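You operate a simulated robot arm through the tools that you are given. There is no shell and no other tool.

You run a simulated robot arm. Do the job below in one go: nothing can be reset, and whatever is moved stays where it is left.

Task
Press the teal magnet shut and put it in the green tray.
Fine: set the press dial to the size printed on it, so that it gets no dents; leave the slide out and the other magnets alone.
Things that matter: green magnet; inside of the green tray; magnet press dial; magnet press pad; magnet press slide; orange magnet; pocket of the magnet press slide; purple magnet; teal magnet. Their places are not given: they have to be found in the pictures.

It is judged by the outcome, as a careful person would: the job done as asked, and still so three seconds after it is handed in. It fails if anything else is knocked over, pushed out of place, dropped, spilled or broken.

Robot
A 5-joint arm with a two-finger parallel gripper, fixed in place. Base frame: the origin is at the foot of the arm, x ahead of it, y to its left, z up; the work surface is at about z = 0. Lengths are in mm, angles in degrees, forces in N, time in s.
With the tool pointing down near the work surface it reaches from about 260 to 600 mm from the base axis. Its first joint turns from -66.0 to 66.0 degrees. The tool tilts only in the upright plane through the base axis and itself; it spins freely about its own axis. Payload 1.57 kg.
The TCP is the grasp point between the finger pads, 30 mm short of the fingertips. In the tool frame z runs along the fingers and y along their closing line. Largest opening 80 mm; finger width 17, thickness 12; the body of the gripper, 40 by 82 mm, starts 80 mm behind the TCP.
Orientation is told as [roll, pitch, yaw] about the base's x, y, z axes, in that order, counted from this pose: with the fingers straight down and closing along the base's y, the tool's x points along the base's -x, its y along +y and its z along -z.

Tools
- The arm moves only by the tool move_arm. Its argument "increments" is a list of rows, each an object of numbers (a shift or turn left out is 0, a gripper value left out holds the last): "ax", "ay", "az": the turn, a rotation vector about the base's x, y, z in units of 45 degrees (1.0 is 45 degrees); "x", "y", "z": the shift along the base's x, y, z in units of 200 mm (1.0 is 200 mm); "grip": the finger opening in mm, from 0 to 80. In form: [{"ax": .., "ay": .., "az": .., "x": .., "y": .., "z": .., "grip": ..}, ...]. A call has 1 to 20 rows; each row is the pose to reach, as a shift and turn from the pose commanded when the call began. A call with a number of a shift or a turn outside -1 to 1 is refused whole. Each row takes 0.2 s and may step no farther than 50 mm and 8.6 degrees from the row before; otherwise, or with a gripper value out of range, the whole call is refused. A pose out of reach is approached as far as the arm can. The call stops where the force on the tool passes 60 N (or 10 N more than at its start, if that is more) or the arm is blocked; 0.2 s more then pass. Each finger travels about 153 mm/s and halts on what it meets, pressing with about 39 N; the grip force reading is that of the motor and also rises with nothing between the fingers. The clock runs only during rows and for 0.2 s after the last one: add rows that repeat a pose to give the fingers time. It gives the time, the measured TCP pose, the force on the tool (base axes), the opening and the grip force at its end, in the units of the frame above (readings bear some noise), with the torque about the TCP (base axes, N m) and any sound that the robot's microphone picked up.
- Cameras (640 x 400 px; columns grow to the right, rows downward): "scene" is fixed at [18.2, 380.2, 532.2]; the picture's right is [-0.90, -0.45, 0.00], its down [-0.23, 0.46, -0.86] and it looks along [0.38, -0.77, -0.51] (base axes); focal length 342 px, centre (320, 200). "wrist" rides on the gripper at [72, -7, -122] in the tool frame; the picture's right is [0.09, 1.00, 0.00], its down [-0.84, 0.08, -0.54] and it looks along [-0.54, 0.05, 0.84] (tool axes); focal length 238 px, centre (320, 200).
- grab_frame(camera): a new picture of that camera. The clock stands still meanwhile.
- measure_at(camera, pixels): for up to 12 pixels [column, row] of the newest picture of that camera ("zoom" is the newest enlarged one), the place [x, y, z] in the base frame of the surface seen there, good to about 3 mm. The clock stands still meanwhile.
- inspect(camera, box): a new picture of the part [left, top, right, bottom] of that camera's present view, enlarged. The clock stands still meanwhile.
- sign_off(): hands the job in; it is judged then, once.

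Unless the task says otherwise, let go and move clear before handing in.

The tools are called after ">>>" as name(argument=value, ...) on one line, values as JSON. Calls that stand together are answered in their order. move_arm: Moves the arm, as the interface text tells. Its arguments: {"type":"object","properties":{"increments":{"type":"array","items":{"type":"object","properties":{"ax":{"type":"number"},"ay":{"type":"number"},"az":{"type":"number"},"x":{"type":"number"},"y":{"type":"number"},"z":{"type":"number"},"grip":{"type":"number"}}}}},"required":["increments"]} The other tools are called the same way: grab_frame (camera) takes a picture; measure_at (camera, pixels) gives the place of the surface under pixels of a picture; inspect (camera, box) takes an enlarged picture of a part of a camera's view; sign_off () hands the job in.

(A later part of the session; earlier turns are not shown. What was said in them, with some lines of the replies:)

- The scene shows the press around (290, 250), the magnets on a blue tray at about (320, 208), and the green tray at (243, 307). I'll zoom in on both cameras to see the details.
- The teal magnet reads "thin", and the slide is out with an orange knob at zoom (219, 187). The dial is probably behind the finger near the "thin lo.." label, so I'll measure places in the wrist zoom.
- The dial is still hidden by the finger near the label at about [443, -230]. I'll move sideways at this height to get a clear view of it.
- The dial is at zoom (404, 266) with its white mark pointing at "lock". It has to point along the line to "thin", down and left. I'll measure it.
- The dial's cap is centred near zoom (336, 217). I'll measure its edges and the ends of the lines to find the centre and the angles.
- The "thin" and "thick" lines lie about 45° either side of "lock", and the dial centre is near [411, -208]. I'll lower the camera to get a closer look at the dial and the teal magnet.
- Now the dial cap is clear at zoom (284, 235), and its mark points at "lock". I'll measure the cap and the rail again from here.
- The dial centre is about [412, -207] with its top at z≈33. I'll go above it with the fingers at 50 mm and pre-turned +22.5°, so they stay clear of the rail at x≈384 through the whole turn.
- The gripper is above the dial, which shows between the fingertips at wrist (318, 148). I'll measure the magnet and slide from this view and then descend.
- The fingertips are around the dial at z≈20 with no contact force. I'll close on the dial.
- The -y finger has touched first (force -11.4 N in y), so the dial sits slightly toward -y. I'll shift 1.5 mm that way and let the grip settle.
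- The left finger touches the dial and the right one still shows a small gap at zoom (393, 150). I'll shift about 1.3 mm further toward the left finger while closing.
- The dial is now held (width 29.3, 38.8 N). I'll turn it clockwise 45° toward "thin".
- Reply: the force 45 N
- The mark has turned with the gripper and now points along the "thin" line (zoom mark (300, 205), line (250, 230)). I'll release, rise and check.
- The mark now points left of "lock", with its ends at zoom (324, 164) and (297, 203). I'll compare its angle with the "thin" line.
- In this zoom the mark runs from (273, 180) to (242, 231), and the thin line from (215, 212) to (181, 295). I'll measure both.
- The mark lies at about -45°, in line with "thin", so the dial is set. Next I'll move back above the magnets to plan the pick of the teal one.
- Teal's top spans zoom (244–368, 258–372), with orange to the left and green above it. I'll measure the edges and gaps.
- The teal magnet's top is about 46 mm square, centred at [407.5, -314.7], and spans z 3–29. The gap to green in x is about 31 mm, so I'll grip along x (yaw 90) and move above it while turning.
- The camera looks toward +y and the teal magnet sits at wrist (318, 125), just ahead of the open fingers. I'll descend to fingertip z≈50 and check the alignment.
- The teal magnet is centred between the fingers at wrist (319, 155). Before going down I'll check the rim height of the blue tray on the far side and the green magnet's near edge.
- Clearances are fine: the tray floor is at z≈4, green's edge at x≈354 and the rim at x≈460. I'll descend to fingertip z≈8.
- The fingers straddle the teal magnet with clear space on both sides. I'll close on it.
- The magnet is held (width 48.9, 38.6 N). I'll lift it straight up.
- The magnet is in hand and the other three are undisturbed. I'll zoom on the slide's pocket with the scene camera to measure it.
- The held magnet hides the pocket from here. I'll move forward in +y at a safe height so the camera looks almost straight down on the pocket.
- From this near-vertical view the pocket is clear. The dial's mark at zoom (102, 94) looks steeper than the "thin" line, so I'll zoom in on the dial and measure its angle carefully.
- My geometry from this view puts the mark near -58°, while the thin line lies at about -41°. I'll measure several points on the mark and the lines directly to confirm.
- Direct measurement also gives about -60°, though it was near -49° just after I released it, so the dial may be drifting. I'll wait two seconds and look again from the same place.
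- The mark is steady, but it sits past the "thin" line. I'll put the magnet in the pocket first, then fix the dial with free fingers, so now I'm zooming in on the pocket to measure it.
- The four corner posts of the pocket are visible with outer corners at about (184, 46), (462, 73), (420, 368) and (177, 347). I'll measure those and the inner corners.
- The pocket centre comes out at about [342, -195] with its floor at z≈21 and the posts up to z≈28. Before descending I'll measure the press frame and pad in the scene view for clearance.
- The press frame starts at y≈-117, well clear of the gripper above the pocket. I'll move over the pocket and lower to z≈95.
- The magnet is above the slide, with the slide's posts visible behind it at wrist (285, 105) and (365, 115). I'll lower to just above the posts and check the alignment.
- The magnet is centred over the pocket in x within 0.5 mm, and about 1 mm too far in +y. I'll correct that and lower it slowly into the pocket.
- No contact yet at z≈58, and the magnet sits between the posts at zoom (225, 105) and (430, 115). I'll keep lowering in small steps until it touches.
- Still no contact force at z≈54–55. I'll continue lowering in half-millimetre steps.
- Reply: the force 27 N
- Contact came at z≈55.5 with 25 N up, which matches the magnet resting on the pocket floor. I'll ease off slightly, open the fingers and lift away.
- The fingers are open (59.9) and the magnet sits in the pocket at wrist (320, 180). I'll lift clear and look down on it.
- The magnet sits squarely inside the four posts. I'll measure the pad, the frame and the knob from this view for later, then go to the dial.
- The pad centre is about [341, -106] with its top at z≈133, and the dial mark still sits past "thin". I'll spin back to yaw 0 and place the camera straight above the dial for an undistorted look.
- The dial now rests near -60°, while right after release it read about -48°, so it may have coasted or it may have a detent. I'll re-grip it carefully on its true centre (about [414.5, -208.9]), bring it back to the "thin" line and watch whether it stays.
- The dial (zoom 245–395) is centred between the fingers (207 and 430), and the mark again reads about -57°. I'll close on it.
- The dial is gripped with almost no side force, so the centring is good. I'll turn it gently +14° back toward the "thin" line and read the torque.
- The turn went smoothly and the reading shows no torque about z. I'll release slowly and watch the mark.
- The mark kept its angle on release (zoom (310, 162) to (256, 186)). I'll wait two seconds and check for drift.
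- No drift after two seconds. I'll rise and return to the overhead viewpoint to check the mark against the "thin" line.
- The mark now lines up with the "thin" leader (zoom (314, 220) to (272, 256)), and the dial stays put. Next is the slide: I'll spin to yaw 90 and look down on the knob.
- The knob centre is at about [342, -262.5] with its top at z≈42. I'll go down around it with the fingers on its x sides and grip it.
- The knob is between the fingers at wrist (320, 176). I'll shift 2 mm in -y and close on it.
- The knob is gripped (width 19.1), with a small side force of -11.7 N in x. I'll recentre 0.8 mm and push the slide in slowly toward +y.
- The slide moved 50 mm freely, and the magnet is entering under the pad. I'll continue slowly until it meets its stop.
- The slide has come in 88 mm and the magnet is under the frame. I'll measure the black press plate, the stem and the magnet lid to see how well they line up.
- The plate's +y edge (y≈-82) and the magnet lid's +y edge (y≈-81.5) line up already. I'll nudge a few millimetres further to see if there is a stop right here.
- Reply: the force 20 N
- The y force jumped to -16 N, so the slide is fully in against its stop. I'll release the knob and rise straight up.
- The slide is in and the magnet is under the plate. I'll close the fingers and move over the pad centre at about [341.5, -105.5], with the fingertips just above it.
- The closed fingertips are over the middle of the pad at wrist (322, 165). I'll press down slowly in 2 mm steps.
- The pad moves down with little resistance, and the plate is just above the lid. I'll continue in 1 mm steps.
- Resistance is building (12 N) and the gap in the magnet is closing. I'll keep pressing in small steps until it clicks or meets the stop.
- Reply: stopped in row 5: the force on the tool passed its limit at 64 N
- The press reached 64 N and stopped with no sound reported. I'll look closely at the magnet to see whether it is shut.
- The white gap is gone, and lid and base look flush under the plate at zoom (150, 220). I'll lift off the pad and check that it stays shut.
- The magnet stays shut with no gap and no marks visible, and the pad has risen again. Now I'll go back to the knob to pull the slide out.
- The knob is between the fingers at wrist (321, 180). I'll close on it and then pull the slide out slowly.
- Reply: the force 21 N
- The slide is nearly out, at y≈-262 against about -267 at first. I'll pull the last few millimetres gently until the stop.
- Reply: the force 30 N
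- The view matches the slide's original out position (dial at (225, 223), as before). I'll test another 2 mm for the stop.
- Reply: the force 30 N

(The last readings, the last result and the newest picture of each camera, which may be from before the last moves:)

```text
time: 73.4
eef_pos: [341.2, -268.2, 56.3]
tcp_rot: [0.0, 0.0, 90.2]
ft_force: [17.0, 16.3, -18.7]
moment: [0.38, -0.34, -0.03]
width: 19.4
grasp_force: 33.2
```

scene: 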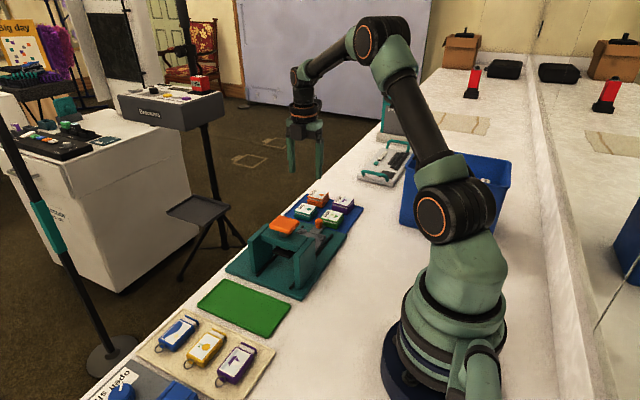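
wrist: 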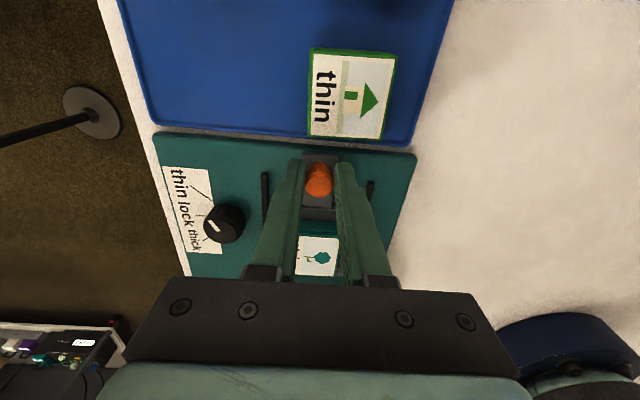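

The y force is now +16 N, so the slide is fully out against its stop. I'll release the knob and rise.

>>> move_arm(increments=[{"y": 0.005, "grip": 20}, {"y": 0.005, "grip": 30}, {"y": 0.005, "grip": 40}, {"y": 0.005, "grip": 40}, {"y": 0.005, "z": 0.15}, {"y": 0.005, "z": 0.35}, {"y": 0.1, "z": 0.55}, {"y": 0.25, "z": 0.7}, {"y": 0.4, "z": 0.75}, {"y": 0.55, "z": 0.75}, {"y": 0.55, "z": 0.75}])

>>> grab_frame(camera="wrist")

>>> inspect(camera="wrist", box=[240, 10, 400, 130])

>>> inspect(camera="scene", box=[280, 190, 360, 260])

```text
time: 75.8
eef_pos: [341.0, -158.4, 205.4]
tcp_rot: [0.2, 0.0, 90.1]
ft_force: [0.1, -0.2, -0.4]
moment: [-0.01, 0.0, -0.01]
width: 40.2
grasp_force: 0.0
```

```text
taken
```

wrist: 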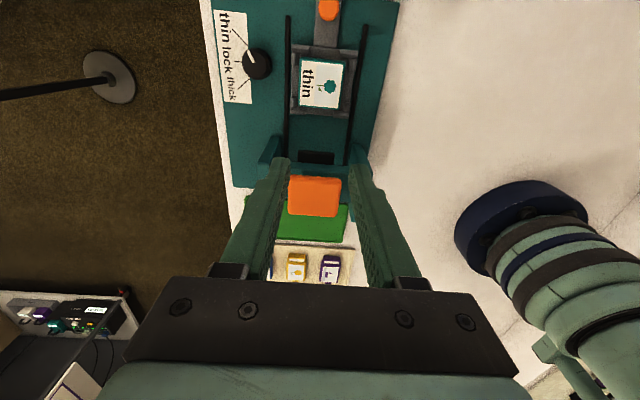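

```text
3.33 times, centred on (320, 70) of wrist
```

zoom: 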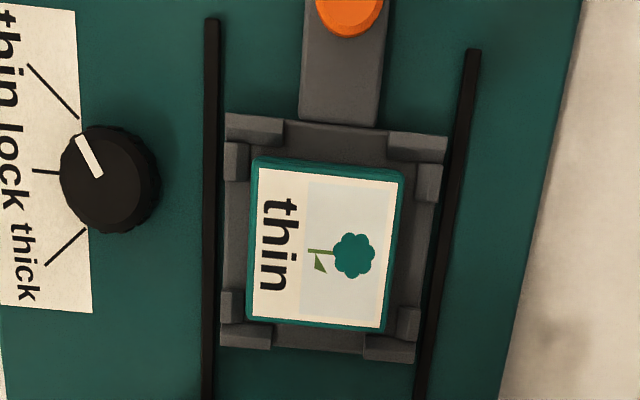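

```text
5.71 times, centred on (320, 225) of scene
```

zoom: 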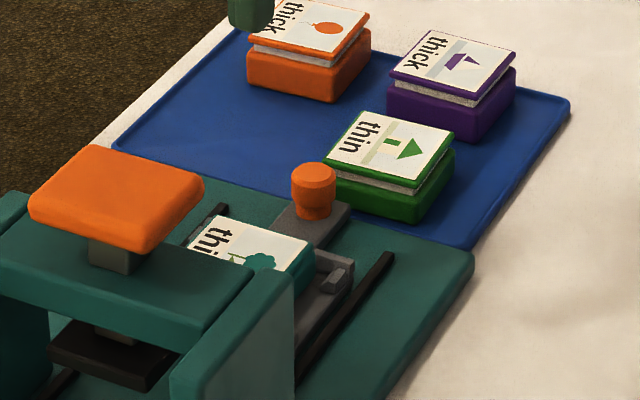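

The slide is out with the shut magnet in its pocket. I'll measure the magnet's corners and the pocket, then pick it up.

>>> measure_at(camera="zoom", pixels=[[260, 170], [398, 182], [378, 325], [252, 314], [325, 248], [325, 175], [310, 318], [236, 240], [420, 250], [300, 215], [360, 290], [350, 10]])

```text
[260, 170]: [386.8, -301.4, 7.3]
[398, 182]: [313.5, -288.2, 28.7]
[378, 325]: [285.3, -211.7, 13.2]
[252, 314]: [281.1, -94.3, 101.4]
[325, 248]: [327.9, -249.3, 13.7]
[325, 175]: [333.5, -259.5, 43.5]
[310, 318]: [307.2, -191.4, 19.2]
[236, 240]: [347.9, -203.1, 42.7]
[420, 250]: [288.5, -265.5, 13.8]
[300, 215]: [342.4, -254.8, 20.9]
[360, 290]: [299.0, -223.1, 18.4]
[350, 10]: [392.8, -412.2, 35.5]
```

Those pixels were read on the scene zoom, which was the newest. I'll take the wrist zoom again and measure on that.

>>> inspect(camera="wrist", box=[240, 10, 400, 130])

>>> measure_at(camera="zoom", pixels=[[260, 170], [398, 182], [378, 325], [252, 314], [325, 248], [325, 175], [310, 318], [236, 240], [420, 250], [300, 215], [360, 290], [350, 10]])

```text
3.33 times, centred on (320, 70) of wrist
```

zoom: 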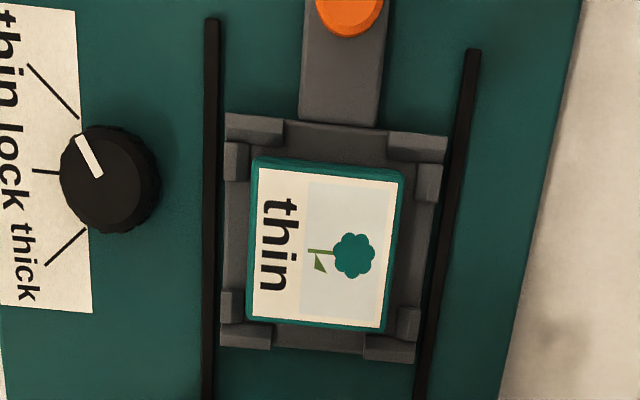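

```text
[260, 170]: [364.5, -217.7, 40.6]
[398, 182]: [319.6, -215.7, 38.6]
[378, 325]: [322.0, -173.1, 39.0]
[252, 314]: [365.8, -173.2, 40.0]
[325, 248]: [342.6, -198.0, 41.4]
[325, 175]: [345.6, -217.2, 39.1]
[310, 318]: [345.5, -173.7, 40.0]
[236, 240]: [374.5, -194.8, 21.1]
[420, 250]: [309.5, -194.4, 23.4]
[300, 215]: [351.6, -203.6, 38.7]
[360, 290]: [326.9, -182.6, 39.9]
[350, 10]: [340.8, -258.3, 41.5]
```

The magnet's top is at z≈40 (it was 47), so it is compressed and shut, centred at [343, -195.3]. I'll descend over it with the fingers at 62 mm.

>>> move_arm(increments=[{"x": 0.01, "y": -0.1, "grip": 62}, {"x": 0.01, "y": -0.185, "z": -0.1}, {"x": 0.01, "y": -0.185, "z": -0.3}, {"x": 0.01, "y": -0.185, "z": -0.5}, {"x": 0.01, "y": -0.185, "z": -0.65}, {"x": 0.01, "y": -0.185, "z": -0.7}, {"x": 0.01, "y": -0.185, "z": -0.7}])

>>> inspect(camera="wrist", box=[240, 90, 400, 250])

```text
time: 77.4
eef_pos: [344.3, -197.0, 67.0]
tcp_rot: [0.0, 0.0, 90.0]
ft_force: [-0.4, 0.3, 0.0]
moment: [0.03, -0.02, 0.0]
width: 61.9
grasp_force: 0.0
```

```text
2.50 times, centred on (320, 170) of wrist
```

zoom: 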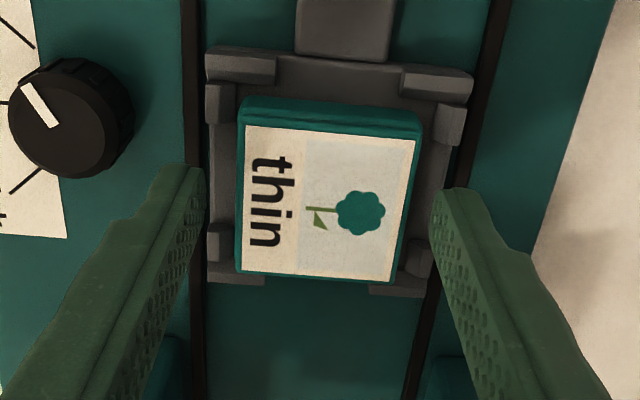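

The magnet lies between the fingers, offset about 1 mm to the right. I'll correct that and go down the last 11 mm.

>>> move_arm(increments=[{"x": -0.005, "y": 0.004, "z": -0.03}, {"x": -0.005, "y": 0.004, "z": -0.055}, {"x": -0.005, "y": 0.004, "z": -0.055}])

>>> move_arm(increments=[{"grip": 54}, {"grip": 48}, {"grip": 40}, {"grip": 40}, {"grip": 40}])

>>> grab_frame(camera="wrist")

```text
time: 78.2
eef_pos: [342.8, -197.1, 54.5]
tcp_rot: [0.0, -0.1, 90.0]
ft_force: [0.0, -0.1, 0.1]
moment: [0.07, 0.01, 0.01]
width: 62.1
grasp_force: 0.0
```

```text
time: 79.4
eef_pos: [344.2, -195.9, 54.5]
tcp_rot: [0.0, 0.0, 89.9]
ft_force: [-0.7, -0.6, 0.4]
moment: [-0.01, 0.02, -0.01]
width: 48.5
grasp_force: 39.3
```

```text
taken
```

wrist: 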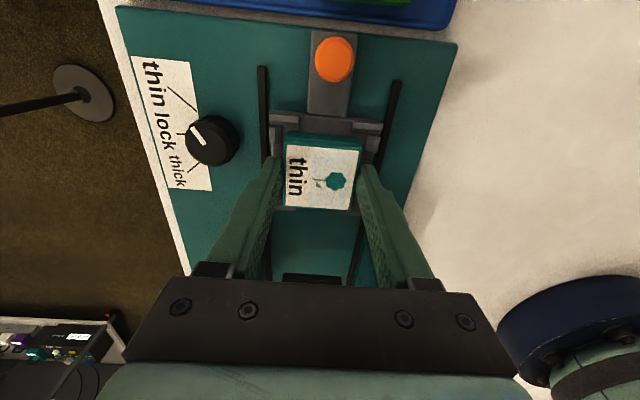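

The magnet is held (48.5 mm, 39 N). I'll lift it straight up and measure the green tray in the scene picture.

>>> move_arm(increments=[{"z": 0.04}, {"z": 0.12}, {"z": 0.3}, {"z": 0.5}, {"z": 0.7}, {"z": 0.85}, {"z": 0.85}])

>>> grab_frame(camera="scene")

>>> measure_at(camera="scene", pixels=[[200, 306], [228, 281], [288, 303], [265, 333], [244, 305], [235, 300], [255, 310], [245, 292], [230, 318], [215, 300]])

>>> inspect(camera="scene", box=[185, 265, 305, 345])

```text
time: 81.0
eef_pos: [342.4, -195.3, 224.8]
tcp_rot: [0.0, -0.1, 90.1]
ft_force: [-0.5, 0.1, 0.7]
moment: [0.0, -0.02, 0.01]
width: 49.0
grasp_force: 38.7
```

```text
taken
```

scene: 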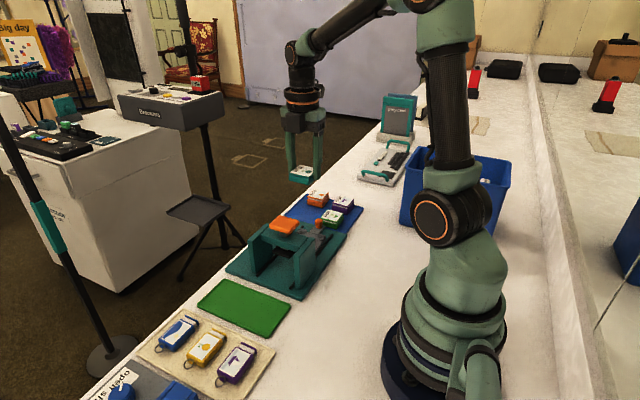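

```text
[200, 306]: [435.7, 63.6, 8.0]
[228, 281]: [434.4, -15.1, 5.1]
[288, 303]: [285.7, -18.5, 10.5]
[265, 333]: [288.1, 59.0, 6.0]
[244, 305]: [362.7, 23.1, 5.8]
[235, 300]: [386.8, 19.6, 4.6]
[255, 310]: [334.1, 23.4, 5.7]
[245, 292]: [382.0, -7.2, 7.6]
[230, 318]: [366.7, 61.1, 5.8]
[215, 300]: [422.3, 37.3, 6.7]
```

```text
5.00 times, centred on (245, 305) of scene
```

zoom: 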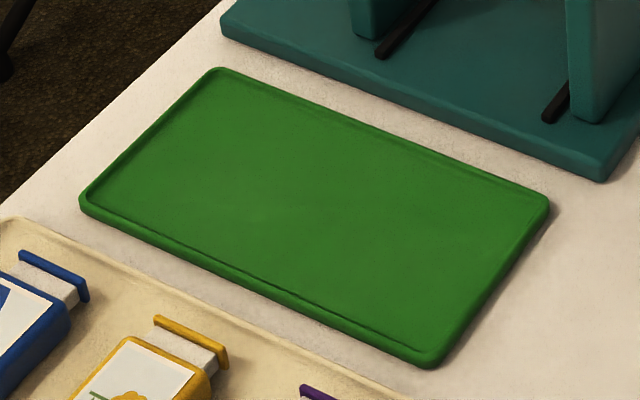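

The green tray spans x 286–435 and y -17–62 with its floor at z≈5–6, so its centre is [361, 23]. I'll carry the magnet over the press at this height to above the tray.

>>> move_arm(increments=[{"y": 0.2}, {"y": 0.42, "x": 0.03}, {"y": 0.64, "x": 0.06}, {"y": 0.86, "x": 0.09}, {"y": 1.0, "x": 0.093}])

>>> move_arm(increments=[{"y": 0.09}, {"y": 0.09, "z": -0.2}, {"y": 0.09, "z": -0.4}, {"y": 0.09, "z": -0.6}, {"y": 0.09, "z": -0.72}, {"y": 0.09, "z": -0.72}])

>>> grab_frame(camera="wrist")

>>> grab_frame(camera="scene")

```text
time: 82.2
eef_pos: [360.6, 5.9, 224.9]
tcp_rot: [0.0, -0.1, 90.0]
ft_force: [-1.2, -0.5, -0.1]
moment: [-0.01, -0.01, -0.03]
width: 48.9
grasp_force: 39.0
```

```text
time: 83.6
eef_pos: [361.4, 22.4, 81.3]
tcp_rot: [0.1, 0.0, 89.9]
ft_force: [-0.6, 0.0, -1.0]
moment: [0.01, 0.01, 0.01]
width: 48.9
grasp_force: 39.1
```

```text
taken
```

wrist: 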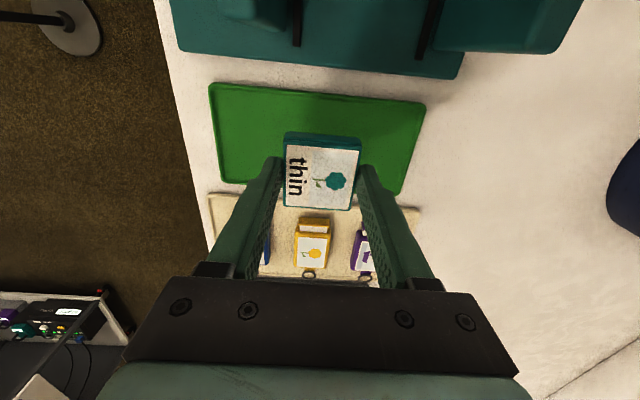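

```text
taken
```

scene: 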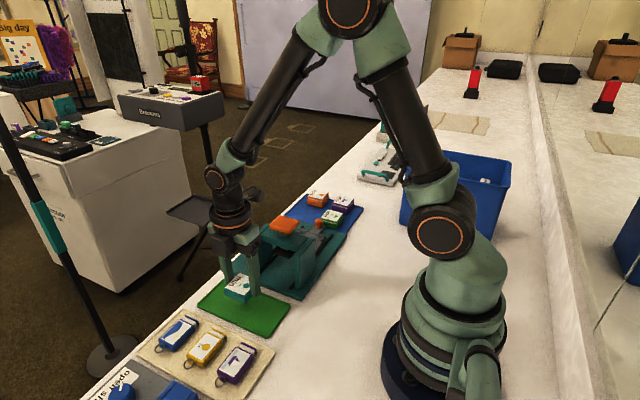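

The magnet is over the middle of the green tray. I'll lower it to just above the floor.

>>> move_arm(increments=[{"z": -0.08}, {"z": -0.15}, {"z": -0.19}, {"z": -0.195}, {"z": -0.2}, {"z": -0.205}, {"z": -0.205}])

>>> grab_frame(camera="wrist")

>>> inspect(camera="scene", box=[185, 245, 305, 345])

```text
time: 85.2
eef_pos: [361.6, 22.1, 39.7]
tcp_rot: [0.1, 0.0, 90.0]
ft_force: [-0.9, 0.3, -0.4]
moment: [0.01, -0.01, -0.01]
width: 49.0
grasp_force: 38.6
```

```text
taken
```

wrist: 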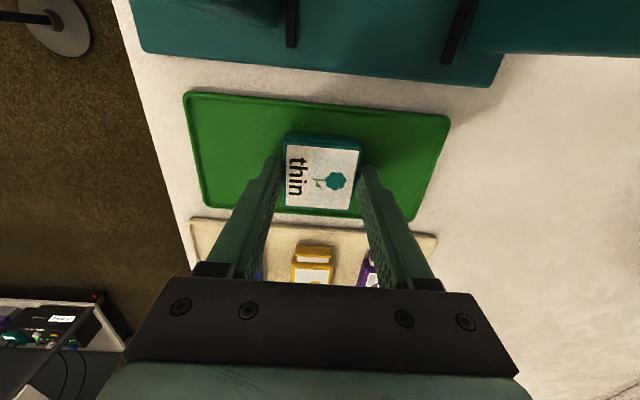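

```text
4.00 times, centred on (245, 295) of scene
```

zoom: 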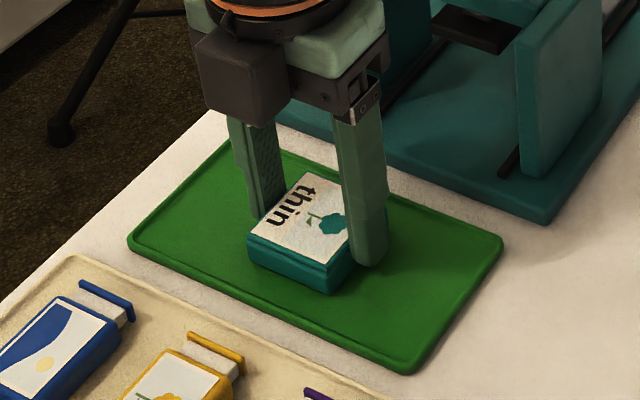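

No contact yet at z≈39.7 and the magnet hovers just over the floor. I'll lower in half-millimetre steps until it touches.

>>> move_arm(increments=[{"z": -0.0025}, {"z": -0.005}, {"z": -0.0075}, {"z": -0.0075}])

```text
time: 86.2
eef_pos: [361.7, 21.6, 38.2]
tcp_rot: [-0.1, 0.0, 90.1]
ft_force: [-4.9, 0.4, 16.8]
moment: [-0.02, 0.22, -0.01]
width: 48.8
grasp_force: 38.9
```

The magnet has touched the tray floor (16.8 N up). I'll ease off slightly, open the fingers and rise.

>>> move_arm(increments=[{"z": 0.002}, {"z": 0.002, "grip": 52}, {"z": 0.002, "grip": 60}, {"z": 0.002, "grip": 66}, {"z": 0.002, "grip": 66}, {"z": 0.1}, {"z": 0.3}, {"z": 0.5}, {"z": 0.7}, {"z": 0.7}])

>>> grab_frame(camera="wrist")

>>> inspect(camera="scene", box=[185, 245, 305, 345])

>>> grab_frame(camera="scene")

```text
time: 88.4
eef_pos: [362.5, 22.3, 179.7]
tcp_rot: [0.1, 0.0, 89.9]
ft_force: [0.0, -0.4, 0.1]
moment: [0.05, 0.03, 0.0]
width: 66.0
grasp_force: 0.0
```

```text
taken
```

wrist: 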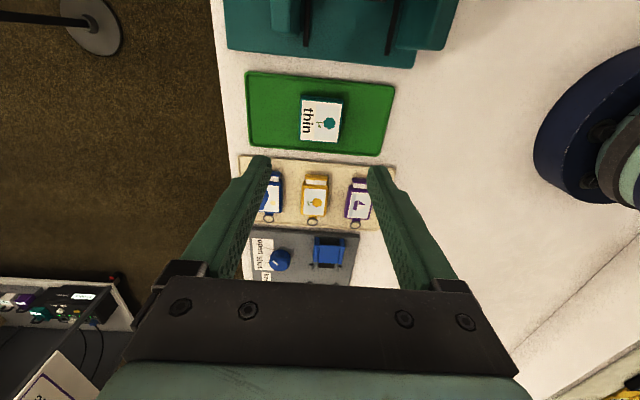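

```text
4.00 times, centred on (245, 295) of scene
```

zoom: 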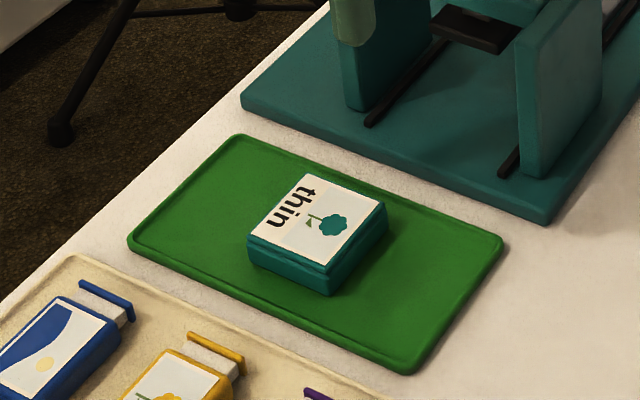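

```text
taken
```

scene: 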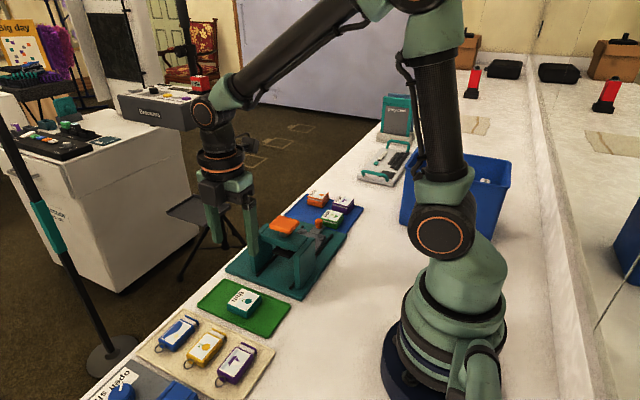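

The magnet sits in the middle of the green tray. I'll take close-ups of the magnet and of the press, slide and other magnets as a last check.

>>> inspect(camera="scene", box=[225, 280, 265, 325])

>>> inspect(camera="scene", box=[230, 180, 370, 300])

```text
8.89 times, centred on (245, 302) of scene
```

zoom: 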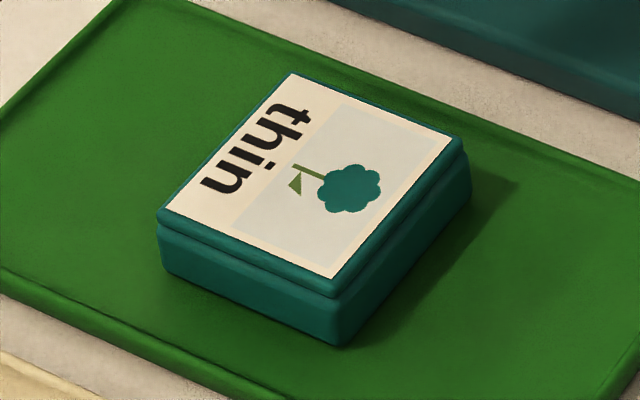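

```text
3.33 times, centred on (300, 240) of scene
```

zoom: 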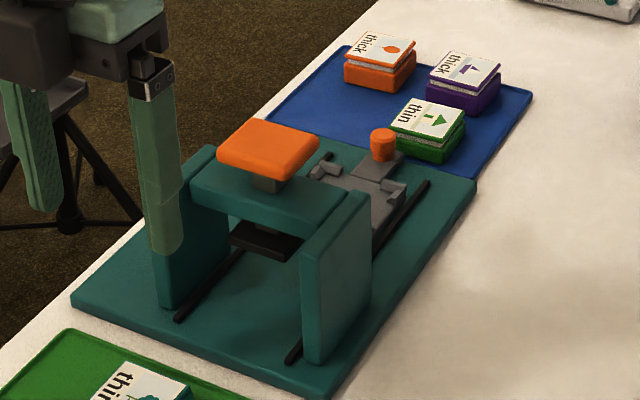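

The close-ups show the teal magnet shut, with no gap and no dents visible, lying inside the green tray. The slide is out and empty, the dial is set to "thin", and the other three magnets are untouched. The gripper is open and clear, so I'm handing in.

>>> sign_off()

```text
The job is handed in.
```

The teal magnet is pressed shut and lies in the middle of the green tray. After I lifted off the pad it stayed closed, and the close-up shows no gap and no dents.

- **Dial:** it is set to "thin", the size printed on the magnet. On the first try it settled past the "thin" line. I turned it back and checked that it held its position before pressing.
- **Press:** I pressed once, and the tool stopped at 64 N, just past its force limit. No click was reported.
- **Slide:** it is fully out against its stop, and the pocket is empty.
- **Other magnets:** the green, orange and purple ones look undisturbed in the final pictures.

The gripper is open and clear of everything, and the job has been handed in.
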